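You operate a simulated robot arm through the tools that you are given. There is no shell and no other tool. Be economical: measure what you need, move in short steps, check, and stop when the job is done.

Carry out the task below with a simulated two-armed robot. There is one attempt and no reset: what you move stays moved.

## Task
Take the lid off the mill jar on the tank shelf and lay it down there.

It is judged by the outcome, as a careful person would: the job done as asked, and still so three seconds after it is handed in. It fails if anything else is knocked over, pushed out of place, dropped, spilled or broken. Lids that push on must go on centred and level and be pressed home; caps that screw on are set level and turned clockwise until they are tight.

## Robot
Two 7-joint arms with two-finger grippers on one trunk, on a base that drives. Base frame: it is fixed to the floor where the robot stands at the start and does not move with it; the origin is under the middle of the robot, x ahead of it, y to its left, z up; the surface under the hand at the start is at about z = 560. Readings come in mm, degrees, newtons and seconds.
The left shoulder is at the start at [78, 151, 888], the right one opposite. With the tool pointing down near the work surface each hand reaches from about 340 to 800 mm from the robot's upright axis, wherever it stands, measured 20 degrees to its own side. Payload 2.54 kg a hand.
The TCP of each hand is the grasp point between the finger pads, 30 mm short of the fingertips. In the tool frame z runs along the fingers and y along their closing line. Largest opening 116 mm; the body of the gripper starts 95 mm behind the TCP.
Orientation is that of the tool frame in the base frame, as a unit quaternion [x, y, z, w]. With the fingers straight down and closing along the base's y, the tool's x points along the base's -x, its y along +y and its z along -z.

## Interface
- The arms move only by the tool send_rows. It takes "left_commands", "right_commands" or both (then of equal length, played together; a hand with none holds still); each is text: rows parted by semicolons, each of 7 numbers parted by spaces: the opening, from 0 (shut) to 1 (fully open), then the shift along the tool's x, y, z in mm, then the turn, a rotation vector about the tool's x, y, z in degrees. In form: fingers x y z rx ry rz; .... A call has 1 to 12 rows; each row shifts and turns the commanded pose from where the row before left it, along the tool's axes as they then stand. A row lasts 0.2 s, in which the tool goes at most 50 mm and 8.6 degrees; a call with a longer step from one row to the next is refused whole, and so is a gripper value outside its range. Where a pose cannot be reached the arm comes as near as it can. A force on the tool above 40 N (or 10 N above the force at the start of the call, whichever is more), or a blocked arm, ends the call early, and 0.2 s more pass. Each finger travels about 72 mm/s and halts on what it meets, pressing with about 28 N; the grip force reading is that of the motor and also rises with nothing between the fingers. The clock runs only during rows and for 0.2 s after the last one: add rows that do not move to give the fingers time. It gives the time, the measured TCP pose, the force on the tool (base axes), the opening and the grip force at its end, in the units of the frame above (readings bear some noise), with the torque about the TCP (base axes, N m) and any sound that the robot's microphone picked up.
- Cameras (640 x 400 px; columns grow to the right, rows downward): "scene" is now at [159.9, 4.8, 1031.4]; the picture's right is [0.07, -1.00, 0.00], its down [-0.35, -0.03, -0.94] and it looks along [0.93, 0.07, -0.35] (base axes); focal length 291 px, centre (320, 200). "left" rides on the left gripper at [69, 15, -122] in its tool frame; the picture's right is [-0.21, 0.98, 0.00], its down [-0.83, -0.18, -0.53] and it looks along [-0.52, -0.11, 0.85] (tool axes); focal length 251 px, centre (320, 200). "right" rides on the right gripper at [69, -15, -122] in its tool frame; the picture's right is [0.21, 0.98, 0.00], its down [-0.83, 0.18, -0.53] and it looks along [-0.52, 0.11, 0.85] (tool axes); focal length 251 px, centre (320, 200). There is no depth. A picture from a camera that has moved, and an enlarged one, comes with that camera's place and axes in the base frame and with its lens.
- get_image(camera): a new picture of that camera. It takes no simulated time.
- slide_trunk(by): slides the trunk up (or, below 0, down) by that many mm; the arms and the scene camera ride with it, the base frame stays. It gives what a move gives, with no picture.
- steer(legs): drives the robot by 1 to 6 legs, each [ahead, left, turn to the left] in mm, mm and degrees, along the robot's own axes; the way and the turn of a leg run together, so that a leg with both is an arc; at most 1500 mm and 180 degrees a leg. The arms and the cameras ride along, it lands a little off, and it stops where it bumps. It gives what a move gives.
- head_to(pan, tilt): turns the head with the scene camera to pan (to the left, within 80 degrees either way) and tilt (down, from -29 to 69), counted from straight ahead of the robot. It gives what a move gives.
- inspect(camera, box): a new picture of the part [left, top, right, bottom] of that camera's present view, enlarged. It takes no simulated time.
- hand_in(): hands the job in; it is judged then, once.

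Go step by step. Nothing tells you exact positions but the pictures and the camera data: compare them with the known pose of the tool, close in by small moves and look again before you grip or let go. The budget is 120 turns and 92 pictures, counting those below and the enlarged ones. Unless the task says otherwise, let go and move clear before handing in, and close with one line.

The tools are called after "Call:" by a JSON object that holds its "fn" and its "kwargs". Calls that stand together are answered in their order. send_rows: Moves the arms, as the interface text tells. Its arguments: {"type":"object","properties":{"left_commands":{"type":"string"},"right_commands":{"type":"string"}},"required":[]} The other tools are called the same way: slide_trunk (by) slides the trunk up or down; steer (legs) drives the base; head_to (pan, tilt) turns the head that bears the scene camera; get_image (camera) takes a picture; inspect (camera, box) takes an enlarged picture of a part of a camera's view; hand_in () hands the job in.

At the start:

```text
clock: 0.0
left_eef_pos: [468.2, 257.5, 833.3]
left_orientation: [0.0, 1.0, 0.0, 0.001]
left_contact_force: [0.5, -0.2, 0.0]
left_wrist_torque: [0.0, 0.01, -0.01]
left_gripper_width: 116.3
left_finger_force: 0.0
right_eef_pos: [384.3, -135.5, 921.9]
right_orientation: [0.0, 1.0, 0.002, 0.0]
right_contact_force: [1.1, -0.2, 0.3]
right_wrist_torque: [0.02, -0.04, 0.02]
right_gripper_width: 116.1
right_finger_force: 0.0
trunk travel left (down, up): [-125.0, 164.0]
robot x, y, heading: [0.9, 0.7, -0.1]
head pan, tilt: [4.2, 20.5]
```

scene: 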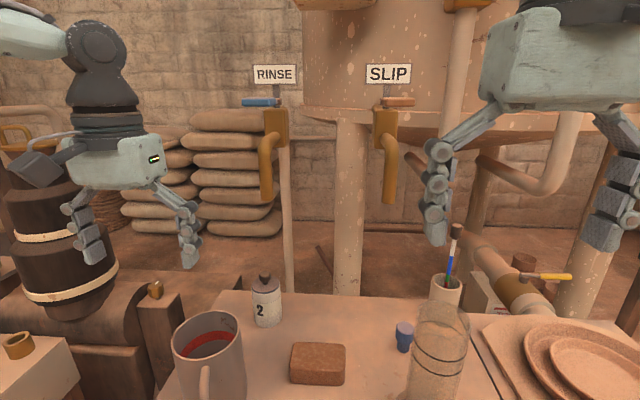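
right: 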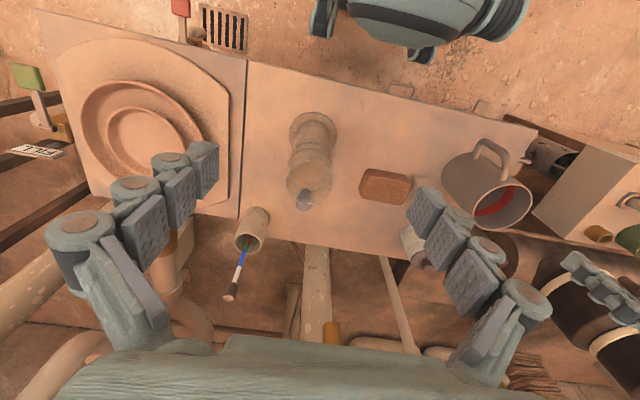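
left: 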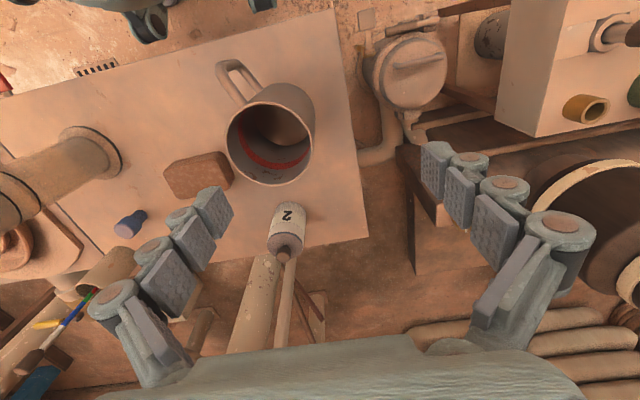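

I see a table with a small jar marked "2" that has a knobbed lid, a mug and a brick, but it is not clear which one is the tank shelf. I'll look around first.

Call:
{"fn": "inspect", "kwargs": {"camera": "scene", "box": [160, 240, 480, 400]}}

Call:
{"fn": "head_to", "kwargs": {"pan": 60, "tilt": 20}}

Call:
{"fn": "get_image", "kwargs": {"camera": "scene"}}

Call:
{"fn": "head_to", "kwargs": {"pan": -60, "tilt": 20}}

Call:
{"fn": "get_image", "kwargs": {"camera": "scene"}}

```text
2.00 times, centred on (320, 320) of scene
camera zoom: at [159.9, 4.8, 1031.4], right [0.07, -1.0, 0.0], down [-0.35, -0.03, -0.94], along [0.93, 0.07, -0.35], focal length 583 px, centre (320, -40)
```

zoom: 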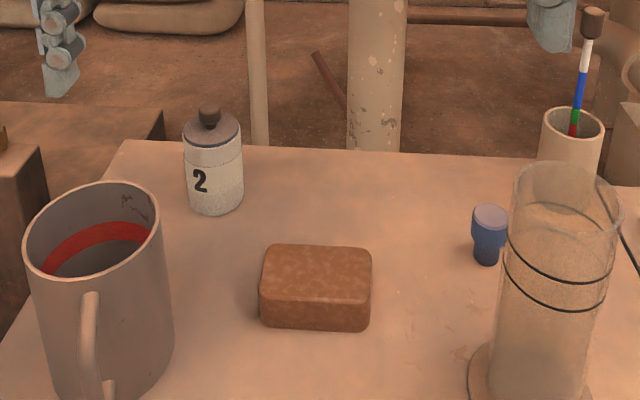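

```text
clock: 1.2
left_eef_pos: [467.6, 258.6, 833.5]
left_orientation: [0.0, 1.0, 0.0, 0.0]
left_contact_force: [0.3, -0.2, 0.3]
left_wrist_torque: [0.01, 0.0, 0.0]
left_gripper_width: 115.8
left_finger_force: 0.1
right_eef_pos: [383.5, -136.4, 922.8]
right_orientation: [0.0, 1.0, 0.001, 0.0]
right_contact_force: [0.3, 0.2, -0.4]
right_wrist_torque: [0.0, 0.03, -0.02]
right_gripper_width: 115.9
right_finger_force: 0.0
trunk travel left (down, up): [-125.0, 164.0]
robot x, y, heading: [1.0, 2.3, 0.1]
head pan, tilt: [60.0, 20.0]
```

```text
87 pictures are left
camera scene: at [113.7, 78.5, 1032.3], right [0.87, -0.5, 0.0], down [-0.17, -0.3, -0.94], along [0.47, 0.81, -0.34], focal length 291 px, centre (320, 200)
```

scene: 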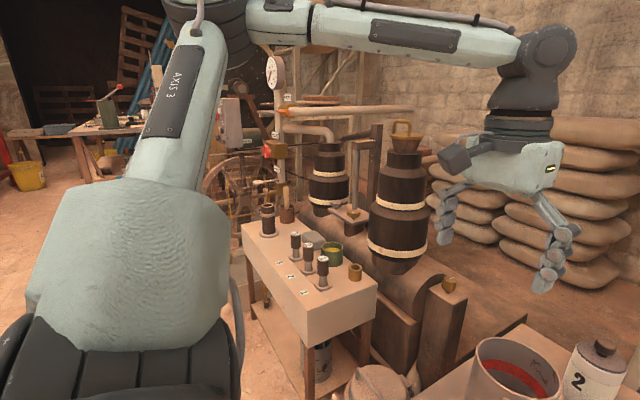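

```text
clock: 3.2
left_eef_pos: [468.2, 258.5, 832.7]
left_orientation: [0.0, 1.0, 0.0, 0.0]
left_contact_force: [0.0, 0.3, 0.2]
left_wrist_torque: [0.02, 0.0, 0.02]
left_gripper_width: 115.9
left_finger_force: 0.0
right_eef_pos: [383.7, -136.6, 922.9]
right_orientation: [-0.001, 1.0, 0.001, 0.0]
right_contact_force: [0.0, -0.1, -0.3]
right_wrist_torque: [0.03, 0.0, 0.0]
right_gripper_width: 116.0
right_finger_force: 0.0
trunk travel left (down, up): [-125.0, 164.0]
robot x, y, heading: [2.0, 3.8, -0.1]
head pan, tilt: [-60.0, 20.0]
```

```text
86 pictures are left
camera scene: at [113.7, -82.7, 1032.3], right [-0.87, -0.5, 0.0], down [-0.17, 0.3, -0.94], along [0.47, -0.81, -0.34], focal length 291 px, centre (320, 200)
```

scene: 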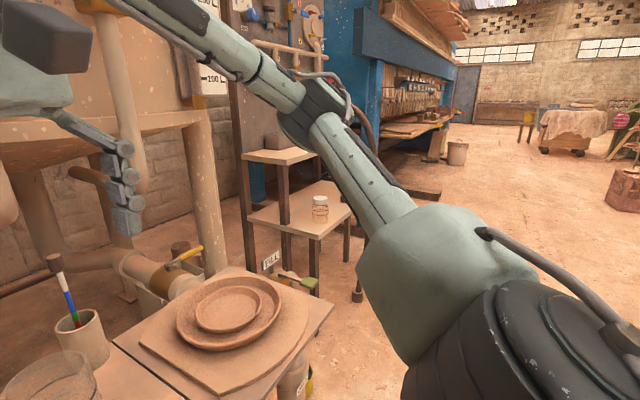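

Besides the table there are shelves to the right with a small jar, and a board to the left. I'll look closer at those.

Call:
{"fn": "inspect", "kwargs": {"camera": "scene", "box": [220, 120, 380, 310]}}

Call:
{"fn": "head_to", "kwargs": {"pan": 45, "tilt": 35}}

Call:
{"fn": "get_image", "kwargs": {"camera": "scene"}}

Call:
{"fn": "head_to", "kwargs": {"pan": 0, "tilt": -10}}

Call:
{"fn": "get_image", "kwargs": {"camera": "scene"}}

Call:
{"fn": "head_to", "kwargs": {"pan": 0, "tilt": 55}}

Call:
{"fn": "get_image", "kwargs": {"camera": "scene"}}

```text
2.11 times, centred on (300, 215) of scene
camera zoom: at [113.7, -82.7, 1032.3], right [-0.87, -0.5, 0.0], down [-0.17, 0.3, -0.94], along [0.47, -0.81, -0.34], focal length 614 px, centre (362, 168)
```

zoom: 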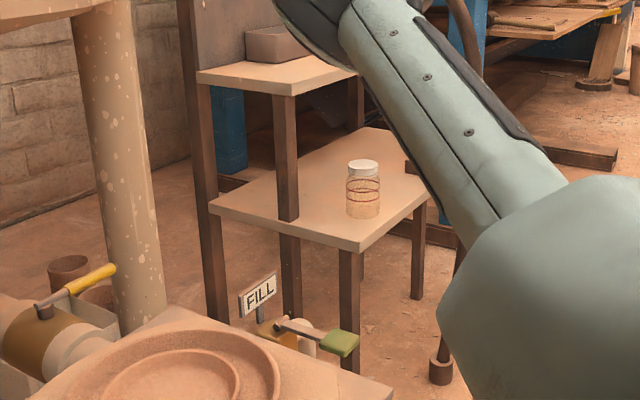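

```text
clock: 5.1
left_eef_pos: [467.1, 258.4, 831.6]
left_orientation: [-0.001, 1.0, 0.0, 0.001]
left_contact_force: [0.2, -0.3, -0.1]
left_wrist_torque: [-0.01, -0.01, 0.0]
left_gripper_width: 116.3
left_finger_force: 0.1
right_eef_pos: [383.5, -135.8, 922.7]
right_orientation: [0.001, 1.0, 0.001, 0.0]
right_contact_force: [-0.9, 1.0, -0.3]
right_wrist_torque: [-0.01, -0.03, 0.01]
right_gripper_width: 115.9
right_finger_force: 0.1
trunk travel left (down, up): [-125.0, 164.0]
robot x, y, heading: [0.6, 1.5, -0.0]
head pan, tilt: [45.0, 35.0]
```

```text
84 pictures are left
camera scene: at [129.4, 60.1, 1008.5], right [0.71, -0.71, 0.0], down [-0.41, -0.41, -0.82], along [0.58, 0.58, -0.57], focal length 291 px, centre (320, 200)
```

scene: 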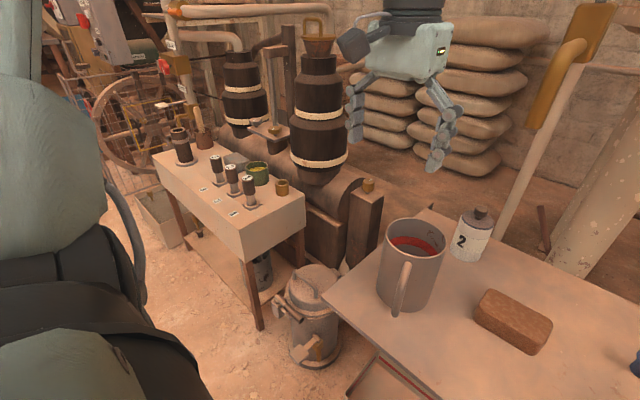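

```text
clock: 6.2
left_eef_pos: [468.7, 258.2, 832.6]
left_orientation: [0.0, 1.0, -0.001, 0.0]
left_contact_force: [0.8, -0.2, 0.3]
left_wrist_torque: [-0.04, 0.0, -0.01]
left_gripper_width: 115.9
left_finger_force: 0.1
right_eef_pos: [384.1, -136.6, 922.8]
right_orientation: [0.0, 1.0, 0.001, 0.0]
right_contact_force: [-0.1, 0.7, -0.8]
right_wrist_torque: [0.0, -0.01, 0.0]
right_gripper_width: 116.0
right_finger_force: 0.0
trunk travel left (down, up): [-125.0, 164.0]
robot x, y, heading: [0.7, -0.5, 0.1]
head pan, tilt: [0.0, -10.0]
```

```text
83 pictures are left
camera scene: at [151.4, -2.0, 1079.8], right [0.0, -1.0, 0.0], down [0.17, 0.0, -0.98], along [0.98, 0.0, 0.17], focal length 291 px, centre (320, 200)
```

scene: 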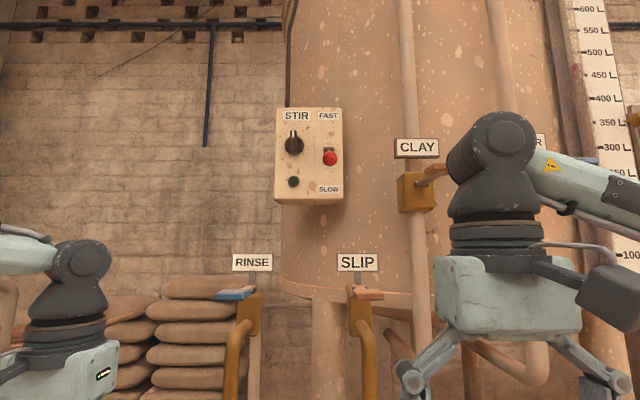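

```text
clock: 7.5
left_eef_pos: [468.5, 258.9, 832.4]
left_orientation: [0.0, 1.0, 0.0, 0.0]
left_contact_force: [0.4, -0.1, -1.0]
left_wrist_torque: [-0.05, 0.03, 0.01]
left_gripper_width: 116.0
left_finger_force: 0.1
right_eef_pos: [384.5, -136.5, 922.5]
right_orientation: [0.0, 1.0, 0.001, 0.001]
right_contact_force: [0.1, -0.3, 0.3]
right_wrist_torque: [-0.01, -0.02, 0.0]
right_gripper_width: 115.9
right_finger_force: 0.0
trunk travel left (down, up): [-125.0, 164.0]
robot x, y, heading: [-1.5, 2.9, -0.2]
head pan, tilt: [0.0, 55.0]
```

```text
82 pictures are left
camera scene: at [139.2, -2.1, 980.3], right [0.0, -1.0, 0.0], down [-0.82, 0.0, -0.57], along [0.57, 0.0, -0.82], focal length 291 px, centre (320, 200)
```

scene: 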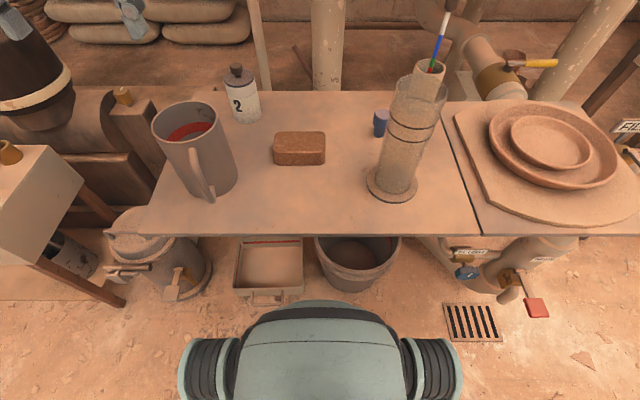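

The jar marked "2" with the knobbed lid, on the table under the tank, looks like the mill jar. I'll look at it closely along with the right-hand shelf jar.

Call:
{"fn": "inspect", "kwargs": {"camera": "left", "box": [220, 170, 350, 270]}}

Call:
{"fn": "head_to", "kwargs": {"pan": 15, "tilt": 30}}

Call:
{"fn": "inspect", "kwargs": {"camera": "scene", "box": [260, 160, 380, 240]}}

Call:
{"fn": "get_image", "kwargs": {"camera": "scene"}}

```text
4.00 times, centred on (285, 220) of left
camera zoom: at [399.2, 272.8, 953.3], right [0.21, 0.98, 0.0], down [0.83, -0.18, 0.53], along [0.52, -0.11, -0.85], focal length 1006 px, centre (460, 120)
```

zoom: 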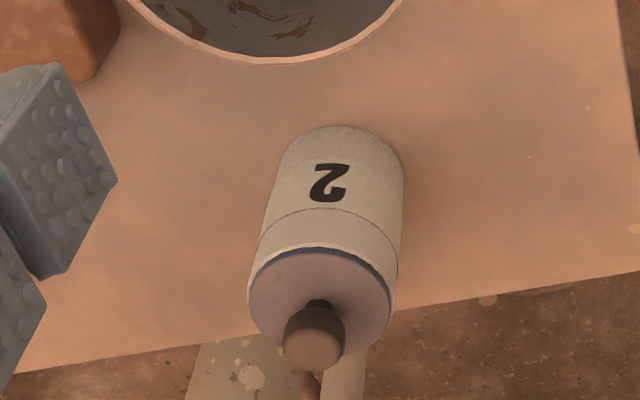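

```text
clock: 8.4
left_eef_pos: [468.4, 258.4, 832.7]
left_orientation: [0.0, 1.0, 0.0, 0.0]
left_contact_force: [-0.3, -0.2, -1.0]
left_wrist_torque: [0.0, 0.02, -0.01]
left_gripper_width: 116.1
left_finger_force: 0.1
right_eef_pos: [384.0, -135.8, 923.2]
right_orientation: [0.0, 1.0, 0.001, 0.0]
right_contact_force: [-1.2, -0.9, 0.5]
right_wrist_torque: [0.02, 0.02, -0.02]
right_gripper_width: 116.3
right_finger_force: 0.0
trunk travel left (down, up): [-125.0, 164.0]
robot x, y, heading: [1.2, -0.3, -0.2]
head pan, tilt: [15.0, 30.0]
```

```text
5.00 times, centred on (320, 200) of scene
camera zoom: at [154.5, 21.3, 1016.2], right [0.26, -0.97, 0.0], down [-0.48, -0.13, -0.87], along [0.84, 0.22, -0.5], focal length 1457 px, centre (320, 200)
```

zoom: 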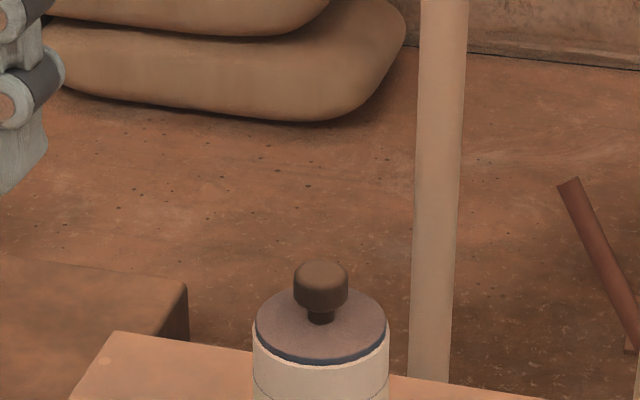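

```text
79 pictures are left
camera scene: at [154.5, 21.3, 1016.2], right [0.26, -0.97, 0.0], down [-0.48, -0.13, -0.87], along [0.84, 0.22, -0.5], focal length 291 px, centre (320, 200)
```

scene: 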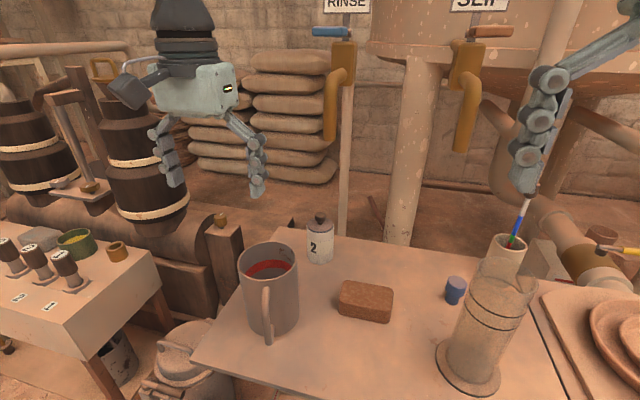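

Both views put the knob at about (664, 158, 668) and the lid top near z 651. I'll bring the left hand over high up, then look.

Call:
{"fn": "send_rows", "kwargs": {"left_commands": "0.6 -30 -25 0 0 0 0;0.6 -30 -25 0 0 0 0;0.6 -30 -25 0 0 0 0;0.6 -30 -25 0 0 0 0;0.6 -30 0 10 0 0 0;0.6 -30 0 20 0 0 0;0.6 0 0 20 0 0 0;0.6 0 0 0 0 0 0"}}

Call:
{"fn": "get_image", "kwargs": {"camera": "left"}}

Call:
{"fn": "get_image", "kwargs": {"camera": "scene"}}

```text
clock: 9.4
left_eef_pos: [563.4, 177.8, 834.0]
left_orientation: [0.004, 1.0, 0.002, -0.006]
left_contact_force: [-19.0, 11.0, -2.6]
left_wrist_torque: [-1.86, -3.48, -0.33]
left_gripper_width: 69.7
left_finger_force: 0.0
right_eef_pos: [383.1, -135.9, 923.4]
right_orientation: [0.0, 1.0, 0.0, 0.0]
right_contact_force: [-0.1, -0.4, -0.2]
right_wrist_torque: [0.01, -0.04, 0.01]
right_gripper_width: 115.6
right_finger_force: 0.0
trunk travel left (down, up): [-125.0, 164.0]
robot x, y, heading: [-1.8, -3.6, 0.1]
head pan, tilt: [15.0, 30.0]
stopped in row 4 (left hand): the force on the tool passed its limit at 105 N (the readings are from after the stop); the commanded pose is now the measured one
```

```text
78 pictures are left
camera left: at [496.5, 191.5, 954.1], right [0.22, 0.97, 0.0], down [0.83, -0.19, 0.52], along [0.51, -0.11, -0.85], focal length 251 px, centre (320, 200)
```

left: 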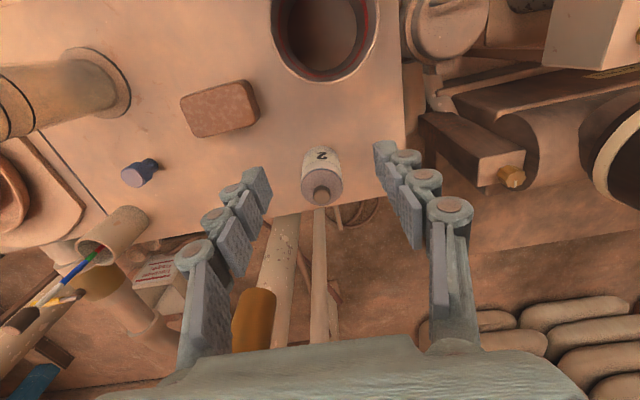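

```text
77 pictures are left
camera scene: at [152.8, 22.5, 1016.5], right [0.26, -0.97, 0.0], down [-0.48, -0.13, -0.87], along [0.84, 0.23, -0.5], focal length 291 px, centre (320, 200)
```

scene: 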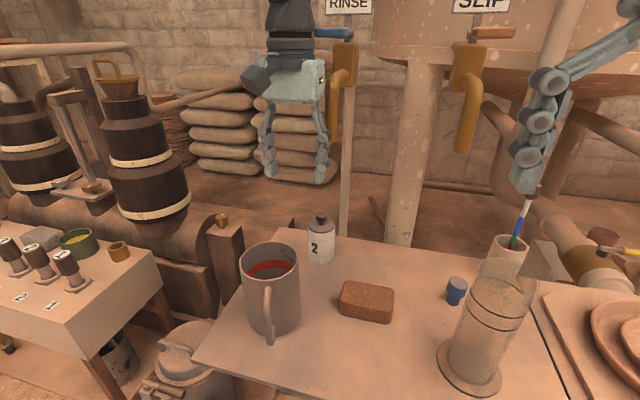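

The hand bumped the RINSE spout. I work out that its end hangs at about (616, 125, 858), with the pipe running back above the jar. I'll back off, roll the hand 90° so the fingers close along x, and come in leaning to the left under the spout.

Call:
{"fn": "send_rows", "kwargs": {"left_commands": "0.6 30 25 0 0 0 0;0.6 30 25 0 0 0 0;0.6 20 30 0 0 0 0;0.6 0 0 0 0 0 8.5;0.6 0 0 0 0 0 8.5;0.6 0 0 0 0 0 8.5;0.6 0 0 0 0 0 8.5;0.6 0 0 0 0 0 8.5;0.6 0 0 0 0 0 0"}}

Call:
{"fn": "get_image", "kwargs": {"camera": "scene"}}

```text
clock: 11.4
left_eef_pos: [487.1, 255.5, 833.2]
left_orientation: [0.367, 0.93, 0.0, -0.007]
left_contact_force: [0.2, -0.1, 0.1]
left_wrist_torque: [0.02, -0.03, 0.01]
left_gripper_width: 69.7
left_finger_force: 0.1
right_eef_pos: [384.5, -136.4, 922.7]
right_orientation: [0.0, 1.0, 0.0, -0.001]
right_contact_force: [0.1, -1.1, 0.3]
right_wrist_torque: [0.03, -0.02, -0.02]
right_gripper_width: 116.1
right_finger_force: 0.0
trunk travel left (down, up): [-125.0, 164.0]
robot x, y, heading: [-2.9, -2.6, 0.3]
head pan, tilt: [15.0, 30.0]
```

```text
76 pictures are left
camera scene: at [154.4, 21.5, 1016.3], right [0.26, -0.97, 0.0], down [-0.48, -0.13, -0.87], along [0.84, 0.23, -0.5], focal length 291 px, centre (320, 200)
```

scene: 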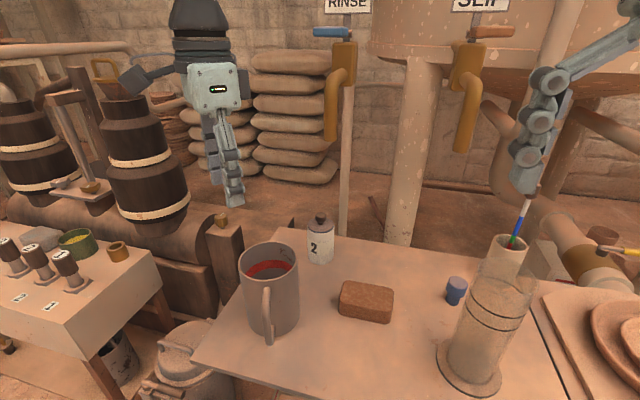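

The roll works. I'll finish it and add a 25° lean.

Call:
{"fn": "send_rows", "kwargs": {"left_commands": "0.6 0 0 0 0 0 8.5;0.6 0 0 0 0 0 8.5;0.6 0 0 0 0 0 8.5;0.6 0 0 0 0 0 8.5;0.6 0 0 0 0 0 8.5;0.6 0 0 0 0 0 4.5;0.6 0 0 0 0 -8.5 0;0.6 0 0 0 0 -8.5 0;0.6 0 0 0 0 -8 0;0.6 0 0 0 0 0 0"}}

Call:
{"fn": "get_image", "kwargs": {"camera": "scene"}}

Call:
{"fn": "get_image", "kwargs": {"camera": "left"}}

```text
clock: 13.6
left_eef_pos: [486.9, 255.6, 832.9]
left_orientation: [0.689, 0.692, -0.156, 0.148]
left_contact_force: [0.5, -0.5, 0.0]
left_wrist_torque: [0.02, 0.03, 0.01]
left_gripper_width: 69.6
left_finger_force: 0.0
right_eef_pos: [385.3, -136.1, 923.8]
right_orientation: [0.001, 1.0, 0.001, -0.002]
right_contact_force: [-0.9, 0.5, 0.2]
right_wrist_torque: [-0.02, 0.02, -0.01]
right_gripper_width: 115.9
right_finger_force: 0.1
trunk travel left (down, up): [-125.0, 164.0]
robot x, y, heading: [-0.2, 0.5, -0.1]
head pan, tilt: [15.0, 30.0]
```

```text
75 pictures are left
camera scene: at [154.4, 21.6, 1016.3], right [0.26, -0.97, 0.0], down [-0.48, -0.13, -0.87], along [0.84, 0.23, -0.5], focal length 291 px, centre (320, 200)
```

scene: 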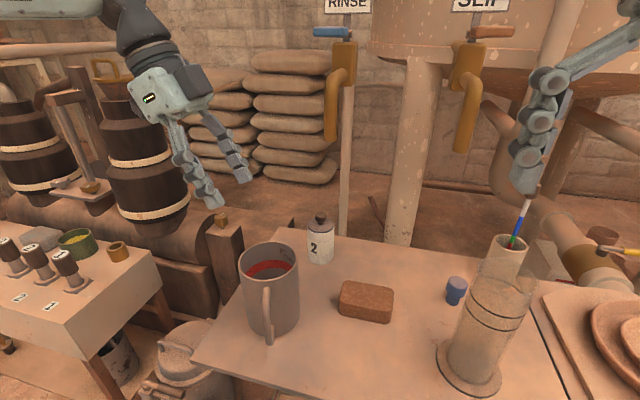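

```text
74 pictures are left
camera left: at [502.9, 369.0, 913.4], right [0.98, -0.19, 0.08], down [-0.17, -0.53, 0.83], along [-0.12, -0.83, -0.55], focal length 251 px, centre (320, 200)
```

left: 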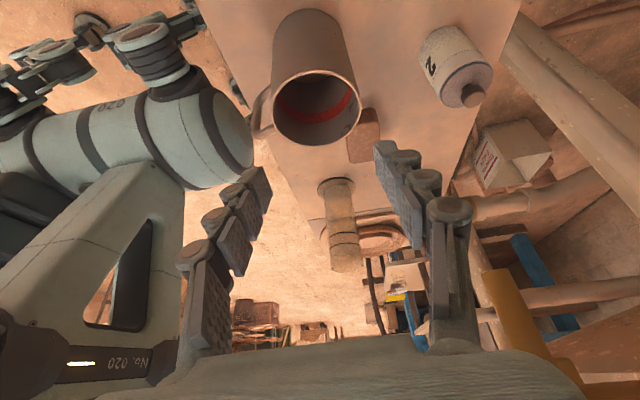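

The lean is right and the spout and knob positions are confirmed. I'll move forward on the left side first, then look.

Call:
{"fn": "send_rows", "kwargs": {"left_commands": "0.6 4.2 29 9 0 0 0;0.6 4.2 29 9 0 0 0;0.6 4.2 29 9 0 0 0;0.6 4.2 29 9 0 0 0;0.6 0 30 0 0 0 0;0.6 0 30 0 0 0 0;0.6 0 0 0 0 0 0"}}

Call:
{"fn": "get_image", "kwargs": {"camera": "scene"}}

Call:
{"fn": "get_image", "kwargs": {"camera": "left"}}

```text
clock: 15.2
left_eef_pos: [662.8, 255.2, 790.7]
left_orientation: [0.69, 0.692, -0.155, 0.148]
left_contact_force: [0.2, 0.4, 0.4]
left_wrist_torque: [0.02, -0.03, 0.0]
left_gripper_width: 69.5
left_finger_force: 0.0
right_eef_pos: [384.8, -136.5, 922.9]
right_orientation: [0.0, 1.0, 0.001, -0.001]
right_contact_force: [-0.6, -1.3, 0.4]
right_wrist_torque: [-0.01, -0.01, -0.01]
right_gripper_width: 115.9
right_finger_force: 0.1
trunk travel left (down, up): [-125.0, 164.0]
robot x, y, heading: [0.9, -0.3, 0.2]
head pan, tilt: [15.0, 30.0]
```

```text
73 pictures are left
camera scene: at [154.4, 21.5, 1016.2], right [0.26, -0.97, 0.0], down [-0.48, -0.13, -0.87], along [0.84, 0.23, -0.5], focal length 291 px, centre (320, 200)
```

scene: 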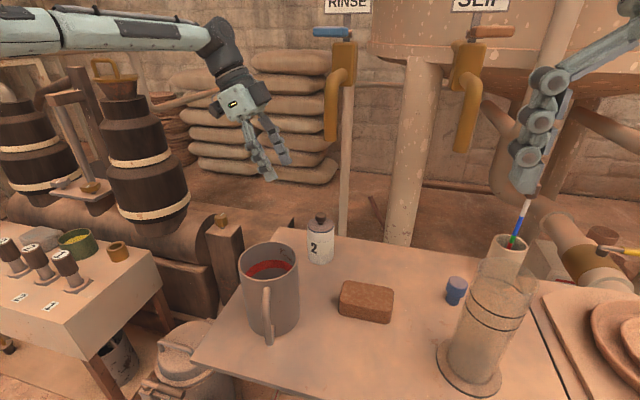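

```text
72 pictures are left
camera left: at [678.3, 367.6, 870.9], right [0.98, -0.2, 0.08], down [-0.17, -0.53, 0.83], along [-0.12, -0.83, -0.55], focal length 251 px, centre (320, 200)
```

left: 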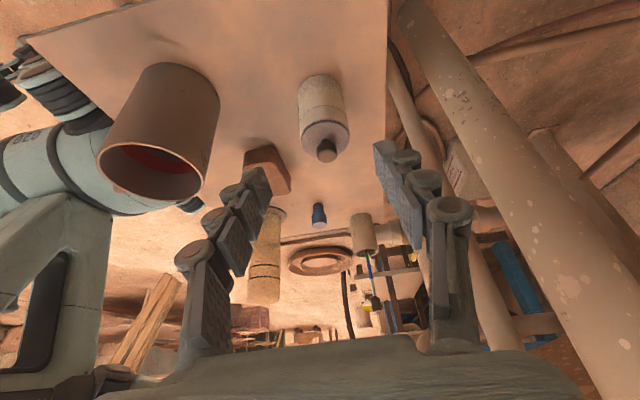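

The knob lies centred between the fingers along x. I'll close to about 60 mm short of it.

Call:
{"fn": "send_rows", "kwargs": {"left_commands": "0.6 -14.5 -0.5 24 0 0 0;0.6 -14.5 -0.5 24 0 0 0;0.6 -14.5 0 24 0 0 0;0.6 0 0 0 0 0 0"}}

Call:
{"fn": "get_image", "kwargs": {"camera": "left"}}

Call:
{"fn": "inspect", "kwargs": {"camera": "scene", "box": [240, 120, 400, 280]}}

```text
clock: 16.2
left_eef_pos: [661.9, 185.4, 745.1]
left_orientation: [0.69, 0.691, -0.155, 0.147]
left_contact_force: [-1.1, 1.0, -0.5]
left_wrist_torque: [0.0, 0.03, 0.0]
left_gripper_width: 69.7
left_finger_force: 0.0
right_eef_pos: [385.6, -136.1, 923.1]
right_orientation: [-0.001, 1.0, 0.0, -0.001]
right_contact_force: [0.0, -0.2, -0.5]
right_wrist_torque: [-0.03, 0.0, 0.01]
right_gripper_width: 115.9
right_finger_force: 0.0
trunk travel left (down, up): [-125.0, 164.0]
robot x, y, heading: [1.9, -1.3, 0.0]
head pan, tilt: [15.0, 30.0]
```

```text
71 pictures are left
camera left: at [677.0, 298.8, 824.7], right [0.98, -0.19, 0.08], down [-0.17, -0.53, 0.83], along [-0.12, -0.83, -0.55], focal length 251 px, centre (320, 200)
```

left: 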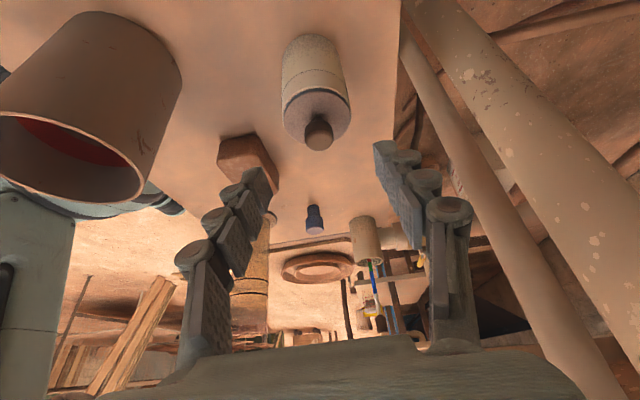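

```text
2.50 times, centred on (320, 200) of scene
camera zoom: at [154.4, 21.5, 1016.2], right [0.26, -0.97, 0.0], down [-0.48, -0.13, -0.87], along [0.84, 0.23, -0.5], focal length 728 px, centre (320, 200)
```

zoom: 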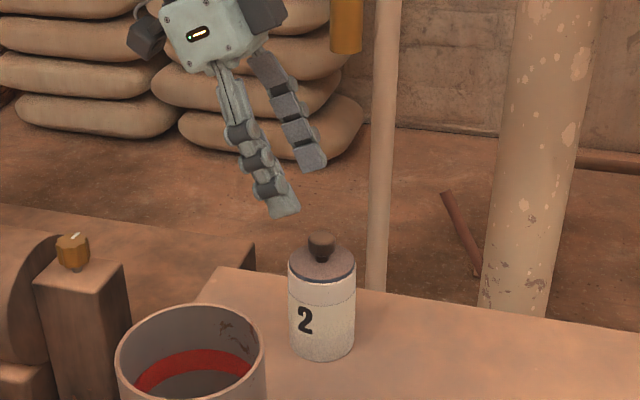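

I refine the knob to about (661, 158, 667) and aim for a TCP of (661, 168, 687). I'll go most of the way and look again.

Call:
{"fn": "send_rows", "kwargs": {"left_commands": "0.6 3 -0.5 20 0 0 0;0.6 3 -0.5 20 0 0 0;0.6 1 0 8 0 0 0;0.6 0 0 0 0 0 0"}}

Call:
{"fn": "get_image", "kwargs": {"camera": "left"}}

Call:
{"fn": "inspect", "kwargs": {"camera": "scene", "box": [270, 170, 370, 270]}}

```text
clock: 17.2
left_eef_pos: [657.9, 172.3, 697.4]
left_orientation: [0.69, 0.691, -0.155, 0.147]
left_contact_force: [0.0, -0.3, -0.3]
left_wrist_torque: [-0.01, 0.01, 0.01]
left_gripper_width: 69.6
left_finger_force: 0.1
right_eef_pos: [384.5, -135.9, 923.6]
right_orientation: [-0.001, 1.0, 0.0, -0.002]
right_contact_force: [0.1, 0.4, 0.0]
right_wrist_torque: [0.02, -0.01, 0.01]
right_gripper_width: 116.2
right_finger_force: 0.0
trunk travel left (down, up): [-125.0, 164.0]
robot x, y, heading: [-1.0, 4.9, 0.2]
head pan, tilt: [15.0, 30.0]
```

```text
69 pictures are left
camera left: at [674.6, 285.1, 777.7], right [0.98, -0.19, 0.08], down [-0.17, -0.53, 0.83], along [-0.12, -0.83, -0.55], focal length 251 px, centre (320, 200)
```

left: 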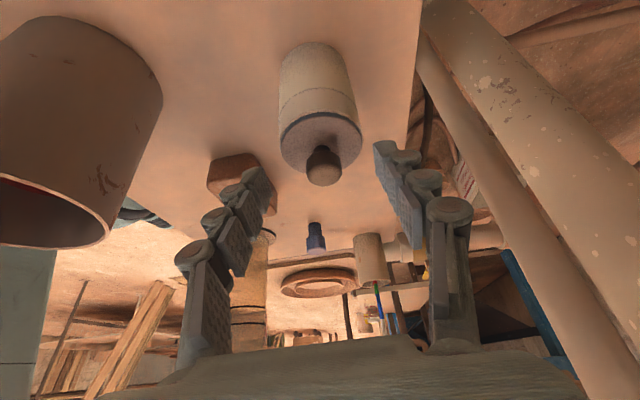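

```text
4.00 times, centred on (320, 220) of scene
camera zoom: at [154.4, 21.5, 1016.2], right [0.26, -0.97, 0.0], down [-0.48, -0.13, -0.87], along [0.84, 0.23, -0.5], focal length 1166 px, centre (320, 120)
```

zoom: 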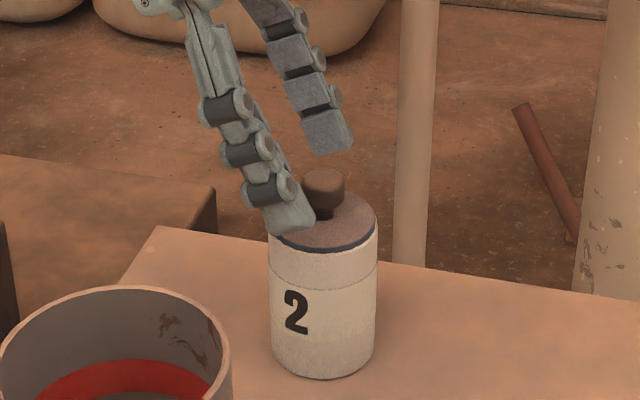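

Alignment matches the prediction to about 2 mm. I'll advance 11 mm, narrow to 35 mm and check.

Call:
{"fn": "send_rows", "kwargs": {"left_commands": "0.6 0 2.5 6 0 0 0;0.6 0 0 5 0 0 0;0.3 0 0 0 0 0 0;0.3 0 0 0 0 0 0;0.3 0 0 0 0 0 0"}}

Call:
{"fn": "inspect", "kwargs": {"camera": "left", "box": [240, 100, 400, 220]}}

Call:
{"fn": "inspect", "kwargs": {"camera": "scene", "box": [270, 170, 370, 270]}}

```text
clock: 18.4
left_eef_pos: [658.1, 169.5, 688.6]
left_orientation: [0.689, 0.692, -0.154, 0.148]
left_contact_force: [0.2, 0.4, 0.0]
left_wrist_torque: [0.0, -0.01, 0.01]
left_gripper_width: 34.7
left_finger_force: 0.1
left hand out of reach, approached as far as the arm can: row 2
right_eef_pos: [385.4, -134.8, 922.9]
right_orientation: [0.0, 1.0, 0.001, -0.001]
right_contact_force: [-0.8, -0.4, -0.4]
right_wrist_torque: [-0.01, -0.01, -0.03]
right_gripper_width: 116.2
right_finger_force: 0.0
trunk travel left (down, up): [-125.0, 164.0]
robot x, y, heading: [-1.3, -2.5, 0.4]
head pan, tilt: [15.0, 30.0]
```

```text
3.33 times, centred on (320, 160) of left
camera zoom: at [673.9, 282.6, 768.9], right [0.98, -0.19, 0.08], down [-0.17, -0.53, 0.83], along [-0.12, -0.83, -0.55], focal length 838 px, centre (320, 333)
```

zoom: 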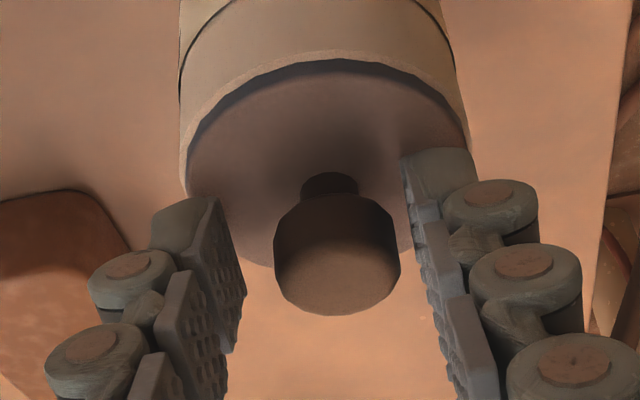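

```text
4.00 times, centred on (320, 220) of scene
camera zoom: at [154.4, 21.5, 1016.3], right [0.26, -0.97, 0.0], down [-0.48, -0.13, -0.87], along [0.84, 0.23, -0.5], focal length 1166 px, centre (320, 120)
```

zoom: 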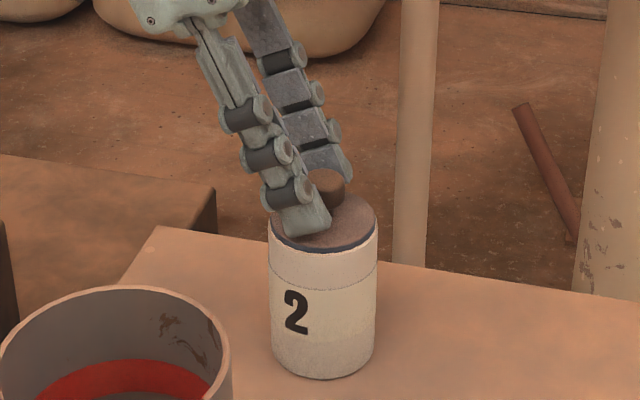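

The knob sits between the fingertips, nearly centred. The arm is near its reach limit but holds, so I'll close on the knob.

Call:
{"fn": "send_rows", "kwargs": {"left_commands": "0.2 0 1 0 0 0 0;0 0 0 0 0 0 0;0 0 0 0 0 0 0;0 0 0 0 0 0 0"}}

Call:
{"fn": "inspect", "kwargs": {"camera": "left", "box": [240, 100, 400, 220]}}

Call:
{"fn": "inspect", "kwargs": {"camera": "scene", "box": [270, 170, 370, 270]}}

```text
clock: 19.4
left_eef_pos: [657.5, 170.6, 688.3]
left_orientation: [0.69, 0.692, -0.155, 0.149]
left_contact_force: [0.1, 0.4, 1.1]
left_wrist_torque: [-0.03, 0.03, -0.01]
left_gripper_width: 22.4
left_finger_force: 27.9
right_eef_pos: [384.0, -135.6, 922.1]
right_orientation: [0.0, 1.0, 0.001, -0.001]
right_contact_force: [-0.1, -0.2, 0.2]
right_wrist_torque: [0.0, -0.02, -0.01]
right_gripper_width: 116.0
right_finger_force: 0.2
trunk travel left (down, up): [-125.0, 164.0]
robot x, y, heading: [-1.3, 3.2, 0.5]
head pan, tilt: [15.0, 30.0]
heard: snap
```

```text
3.33 times, centred on (320, 160) of left
camera zoom: at [674.2, 283.1, 769.1], right [0.98, -0.19, 0.08], down [-0.17, -0.53, 0.83], along [-0.12, -0.83, -0.55], focal length 838 px, centre (320, 333)
```

zoom: 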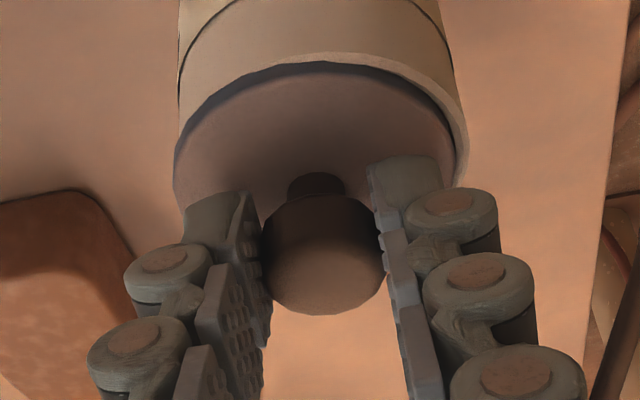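

```text
4.00 times, centred on (320, 220) of scene
camera zoom: at [154.4, 21.5, 1016.3], right [0.26, -0.97, 0.0], down [-0.48, -0.13, -0.87], along [0.84, 0.23, -0.5], focal length 1166 px, centre (320, 120)
```

zoom: 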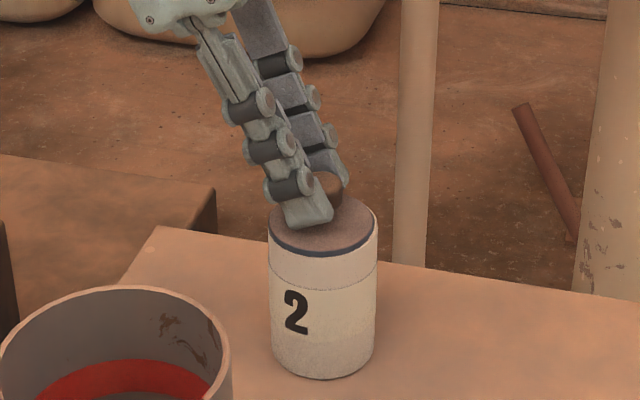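

The knob is held at 22 mm, and the "snap" goes with the lid having shifted about 2 mm, so its seal seems loosened. I'll lift straight up slowly.

Call:
{"fn": "send_rows", "kwargs": {"left_commands": "0 -1.3 0 -2.7 0 0 0;0 -1.3 0 -2.7 0 0 0;0 -2.1 0 -4.5 0 0 0;0 -2.1 0 -4.5 0 0 0;0 0 0 0 0 0 0"}}

Call:
{"fn": "inspect", "kwargs": {"camera": "scene", "box": [270, 170, 370, 270]}}

```text
clock: 20.6
left_eef_pos: [658.5, 168.7, 705.2]
left_orientation: [0.69, 0.691, -0.154, 0.148]
left_contact_force: [-1.0, 2.0, 5.4]
left_wrist_torque: [0.04, 0.02, 0.03]
left_gripper_width: 5.9
left_finger_force: 28.1
right_eef_pos: [384.2, -135.0, 923.0]
right_orientation: [0.0, 1.0, 0.002, 0.0]
right_contact_force: [0.4, -0.5, -0.5]
right_wrist_torque: [0.02, 0.0, -0.01]
right_gripper_width: 115.9
right_finger_force: 0.0
trunk travel left (down, up): [-125.0, 164.0]
robot x, y, heading: [-1.6, 7.1, -0.0]
head pan, tilt: [15.0, 30.0]
heard: snap
```

```text
4.00 times, centred on (320, 220) of scene
camera zoom: at [153.8, 21.5, 1016.5], right [0.26, -0.97, 0.0], down [-0.48, -0.13, -0.87], along [0.84, 0.23, -0.5], focal length 1166 px, centre (320, 120)
```

zoom: 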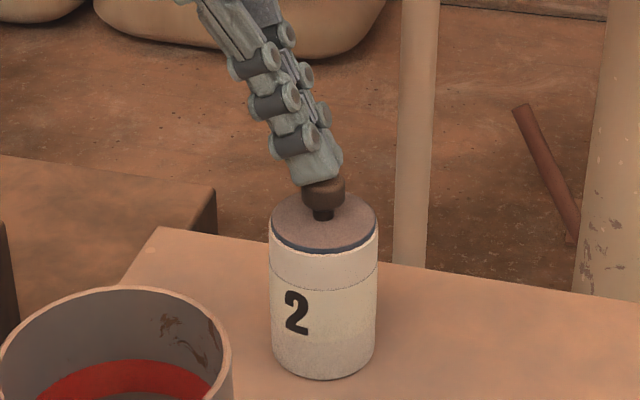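

The fingers slid up off the knob while the lid stayed put. I'll open, back off a little and look closely at the lid.

Call:
{"fn": "send_rows", "kwargs": {"left_commands": "0.3 0 0 0 0 0 0;0.3 -4.2 0 -9 0 0 0;0.3 -8.4 0 -18 0 0 0;0.3 -4.2 0 -9 0 0 0;0.3 0 0 0 0 0 0"}}

Call:
{"fn": "inspect", "kwargs": {"camera": "left", "box": [250, 40, 390, 180]}}

Call:
{"fn": "inspect", "kwargs": {"camera": "scene", "box": [295, 200, 345, 270]}}

```text
clock: 21.8
left_eef_pos: [659.4, 170.7, 744.7]
left_orientation: [0.689, 0.692, -0.156, 0.148]
left_contact_force: [-0.8, 0.9, -0.4]
left_wrist_torque: [-0.03, 0.02, 0.01]
left_gripper_width: 34.5
left_finger_force: 0.0
right_eef_pos: [383.8, -137.0, 922.6]
right_orientation: [0.0, 1.0, 0.001, -0.001]
right_contact_force: [-0.2, 0.2, 0.1]
right_wrist_torque: [-0.03, -0.01, 0.02]
right_gripper_width: 116.4
right_finger_force: 0.1
trunk travel left (down, up): [-125.0, 164.0]
robot x, y, heading: [-0.5, 0.1, 0.1]
head pan, tilt: [15.0, 30.0]
```

```text
2.86 times, centred on (320, 110) of left
camera zoom: at [676.5, 282.2, 824.5], right [0.98, -0.19, 0.08], down [-0.17, -0.53, 0.83], along [-0.12, -0.83, -0.55], focal length 718 px, centre (320, 457)
```

zoom: 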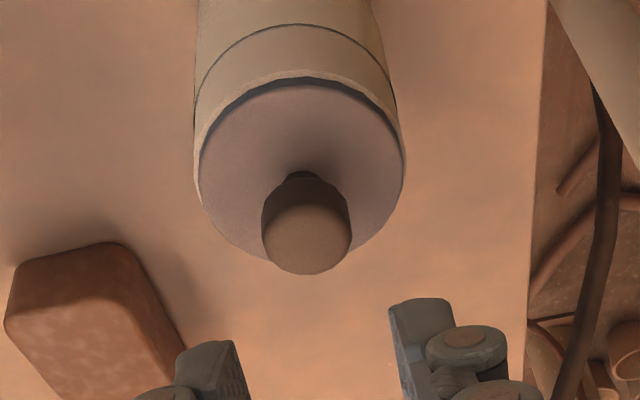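

```text
5.71 times, centred on (320, 235) of scene
camera zoom: at [154.4, 21.5, 1016.2], right [0.26, -0.97, 0.0], down [-0.48, -0.13, -0.87], along [0.84, 0.23, -0.5], focal length 1665 px, centre (320, 0)
```

zoom: 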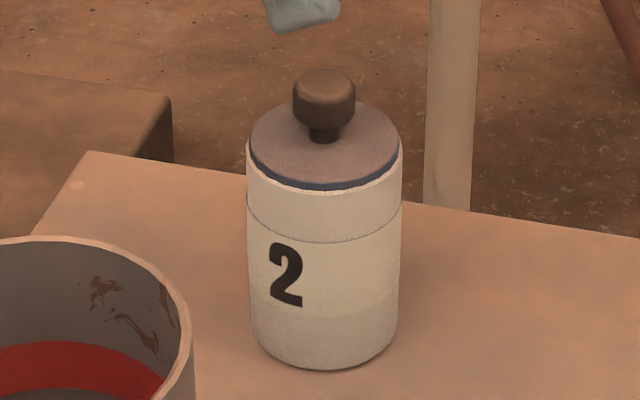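

The lid is a disc seated inside the rim on a blue seal, with a mushroom knob, so a deeper grip should help. I'll reduce the lean to 15° so the tips sit flatter under the knob head, and go back down.

Call:
{"fn": "send_rows", "kwargs": {"left_commands": "0.35 0 0 0 0 5 0;0.35 0 0 0 0 5 0;0.35 0 0 0 0 0 0"}}

Call:
{"fn": "get_image", "kwargs": {"camera": "left"}}

Call:
{"fn": "get_image", "kwargs": {"camera": "scene"}}

```text
clock: 22.6
left_eef_pos: [653.7, 172.3, 745.3]
left_orientation: [0.701, 0.702, -0.094, 0.087]
left_contact_force: [-0.4, -0.2, -0.3]
left_wrist_torque: [0.02, -0.01, -0.01]
left_gripper_width: 40.6
left_finger_force: 0.1
left hand out of reach, approached as far as the arm can: row 2
right_eef_pos: [384.6, -135.3, 922.3]
right_orientation: [0.0, 1.0, 0.0, -0.002]
right_contact_force: [0.2, 0.2, 0.2]
right_wrist_torque: [-0.05, 0.0, -0.02]
right_gripper_width: 116.0
right_finger_force: 0.0
trunk travel left (down, up): [-125.0, 164.0]
robot x, y, heading: [-0.9, 1.6, 0.1]
head pan, tilt: [15.0, 30.0]
```

```text
60 pictures are left
camera left: at [670.8, 269.2, 844.0], right [0.98, -0.21, 0.04], down [-0.17, -0.66, 0.73], along [-0.12, -0.72, -0.68], focal length 251 px, centre (320, 200)
```

left: 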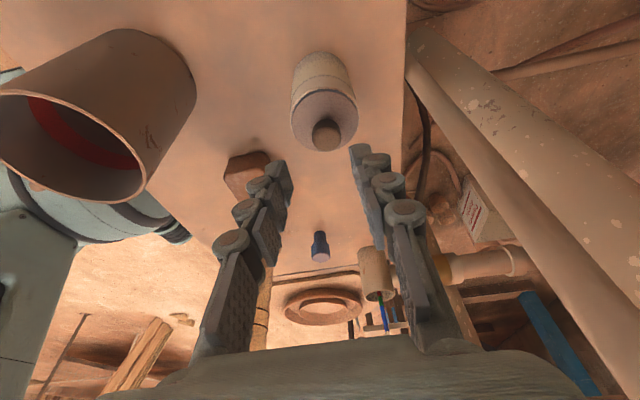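

```text
59 pictures are left
camera scene: at [154.4, 21.5, 1016.2], right [0.26, -0.97, 0.0], down [-0.48, -0.13, -0.87], along [0.84, 0.23, -0.5], focal length 291 px, centre (320, 200)
```

scene: 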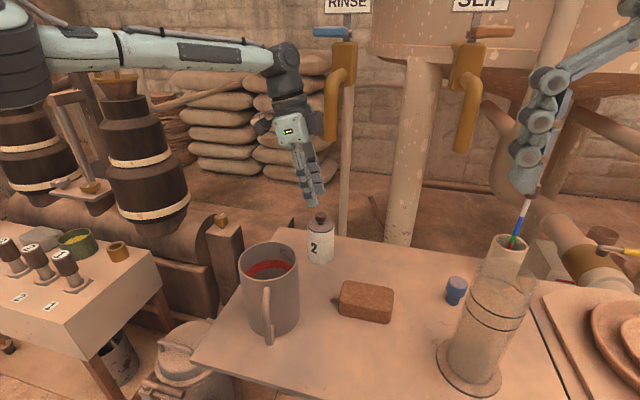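

The arm is nearly stretched out here. I'll check the room between the base and the table before moving forward a little.

Call:
{"fn": "head_to", "kwargs": {"pan": 0, "tilt": 69}}

Call:
{"fn": "get_image", "kwargs": {"camera": "scene"}}

Call:
{"fn": "get_image", "kwargs": {"camera": "right"}}

```text
clock: 23.6
left_eef_pos: [654.8, 171.7, 745.1]
left_orientation: [0.701, 0.702, -0.094, 0.086]
left_contact_force: [0.0, 0.0, -0.6]
left_wrist_torque: [-0.02, 0.0, 0.01]
left_gripper_width: 40.6
left_finger_force: 0.1
right_eef_pos: [384.9, -135.7, 921.9]
right_orientation: [0.0, 1.0, 0.001, -0.001]
right_contact_force: [-0.5, -0.1, -0.1]
right_wrist_torque: [-0.02, -0.02, -0.04]
right_gripper_width: 116.1
right_finger_force: 0.1
trunk travel left (down, up): [-125.0, 164.0]
robot x, y, heading: [-1.0, 2.0, 0.0]
head pan, tilt: [0.0, 68.8]
```

```text
58 pictures are left
camera scene: at [123.0, -1.9, 964.8], right [0.0, -1.0, 0.0], down [-0.93, 0.0, -0.36], along [0.36, 0.0, -0.93], focal length 291 px, centre (320, 200)
```

scene: 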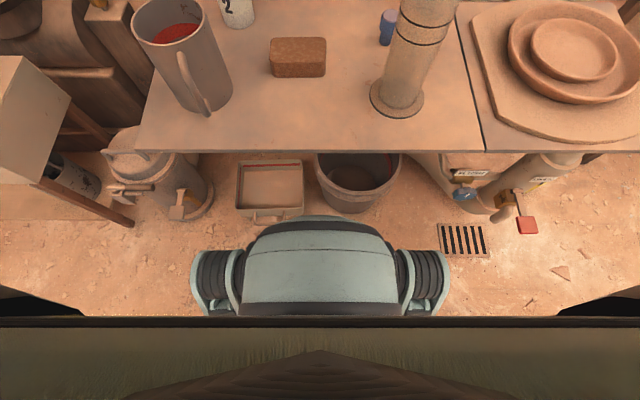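

```text
57 pictures are left
camera right: at [315.9, -153.0, 1043.7], right [-0.21, 0.98, 0.0], down [0.83, 0.18, 0.53], along [0.52, 0.12, -0.85], focal length 251 px, centre (320, 200)
```

right: 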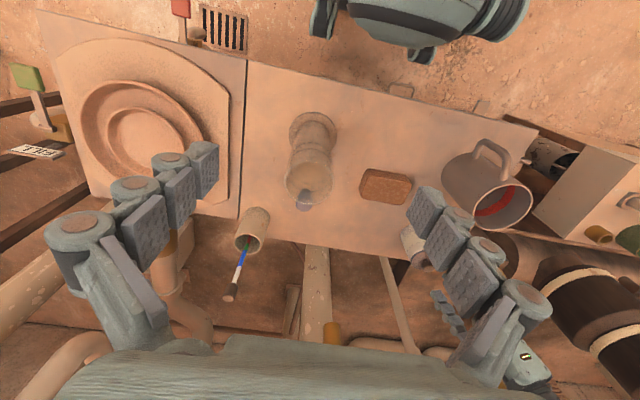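

The body front is at x≈280 and the table edge at x≈360, so 40 mm forward is safe. I'll first move the hand 40 mm left for clearance from the pipe.

Call:
{"fn": "send_rows", "kwargs": {"left_commands": "0.35 19.3 -5 -5.2 0 0 0;0.35 19.3 -5 -5.2 0 0 0;0.35 0 0 0 0 0 0"}}

Call:
{"fn": "steer", "kwargs": {"legs": [[40, 0, 0]]}}

Call:
{"fn": "head_to", "kwargs": {"pan": 15, "tilt": 30}}

Call:
{"fn": "get_image", "kwargs": {"camera": "scene"}}

```text
clock: 24.4
left_eef_pos: [642.4, 212.9, 745.5]
left_orientation: [0.7, 0.703, -0.094, 0.087]
left_contact_force: [-0.2, -0.5, -0.5]
left_wrist_torque: [0.01, 0.01, 0.06]
left_gripper_width: 40.6
left_finger_force: 0.2
right_eef_pos: [385.4, -135.0, 922.8]
right_orientation: [0.0, 1.0, 0.0, 0.0]
right_contact_force: [1.1, 0.2, -0.2]
right_wrist_torque: [0.01, -0.02, 0.02]
right_gripper_width: 116.0
right_finger_force: 0.1
trunk travel left (down, up): [-125.0, 164.0]
robot x, y, heading: [0.3, 5.4, 0.2]
head pan, tilt: [0.0, 68.8]
```

```text
clock: 25.3
left_eef_pos: [684.3, 212.5, 743.9]
left_orientation: [0.701, 0.702, -0.094, 0.087]
left_contact_force: [-0.1, 0.7, 0.0]
left_wrist_torque: [-0.01, -0.02, -0.01]
left_gripper_width: 40.6
left_finger_force: 0.0
right_eef_pos: [424.9, -135.9, 922.7]
right_orientation: [0.001, 1.0, 0.001, -0.001]
right_contact_force: [0.4, -0.6, -0.2]
right_wrist_torque: [-0.01, 0.01, 0.0]
right_gripper_width: 116.1
right_finger_force: 0.0
trunk travel left (down, up): [-125.0, 164.0]
robot x, y, heading: [38.1, -2.6, 0.0]
head pan, tilt: [0.0, 68.8]
```

```text
clock: 26.4
left_eef_pos: [683.7, 211.2, 744.7]
left_orientation: [0.701, 0.701, -0.095, 0.086]
left_contact_force: [-0.2, 0.0, 0.3]
left_wrist_torque: [0.01, -0.02, 0.01]
left_gripper_width: 40.6
left_finger_force: 0.1
right_eef_pos: [425.6, -136.7, 923.4]
right_orientation: [0.001, 1.0, 0.001, -0.001]
right_contact_force: [0.7, -0.4, -0.7]
right_wrist_torque: [-0.01, 0.03, -0.01]
right_gripper_width: 116.1
right_finger_force: 0.0
trunk travel left (down, up): [-125.0, 164.0]
robot x, y, heading: [45.5, -2.0, -0.0]
head pan, tilt: [15.0, 30.0]
```

```text
56 pictures are left
camera scene: at [194.7, 21.4, 1016.2], right [0.26, -0.97, 0.0], down [-0.48, -0.13, -0.87], along [0.84, 0.22, -0.5], focal length 291 px, centre (320, 200)
```

scene: 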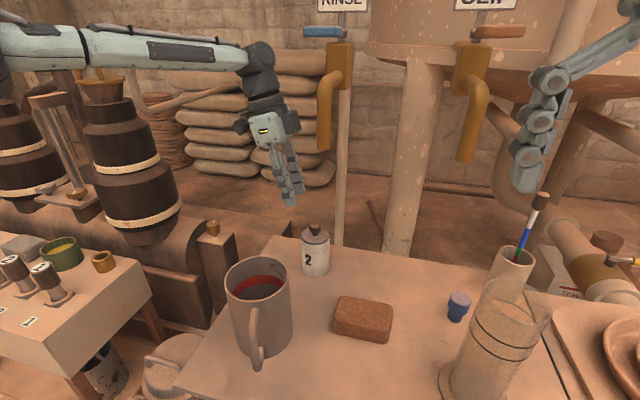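

The drive landed well. I'll move to just above the knob and check alignment.

Call:
{"fn": "send_rows", "kwargs": {"left_commands": "0.45 -13 -8 13.7 0 0 0;0.45 -13 -8 13.7 0 0 0;0.45 -13.2 -7.7 13.6 0 0 0;0.45 0 0 0 0 0 0"}}

Call:
{"fn": "inspect", "kwargs": {"camera": "left", "box": [240, 90, 400, 210]}}

Call:
{"fn": "inspect", "kwargs": {"camera": "scene", "box": [265, 160, 365, 290]}}

```text
clock: 27.4
left_eef_pos: [659.3, 162.6, 716.0]
left_orientation: [0.701, 0.701, -0.094, 0.086]
left_contact_force: [-0.2, -0.5, -0.4]
left_wrist_torque: [-0.02, 0.01, 0.02]
left_gripper_width: 52.2
left_finger_force: 0.0
right_eef_pos: [424.9, -137.3, 922.2]
right_orientation: [0.001, 1.0, 0.001, 0.0]
right_contact_force: [0.0, 0.1, 0.5]
right_wrist_torque: [0.0, -0.02, 0.0]
right_gripper_width: 115.6
right_finger_force: 0.0
trunk travel left (down, up): [-125.0, 164.0]
robot x, y, heading: [37.5, 0.6, -0.1]
head pan, tilt: [15.0, 30.0]
```

```text
3.33 times, centred on (320, 150) of left
camera zoom: at [675.4, 260.1, 814.7], right [0.98, -0.21, 0.04], down [-0.17, -0.66, 0.73], along [-0.12, -0.72, -0.68], focal length 838 px, centre (320, 367)
```

zoom: 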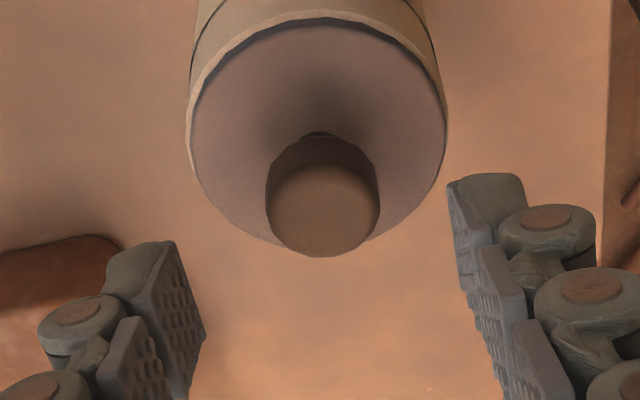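

```text
3.08 times, centred on (315, 225) of scene
camera zoom: at [194.7, 21.4, 1016.3], right [0.26, -0.97, 0.0], down [-0.48, -0.13, -0.87], along [0.84, 0.22, -0.5], focal length 897 px, centre (335, 123)
```

zoom: 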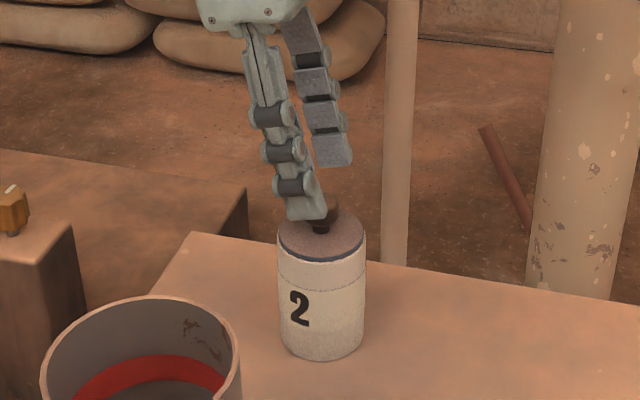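

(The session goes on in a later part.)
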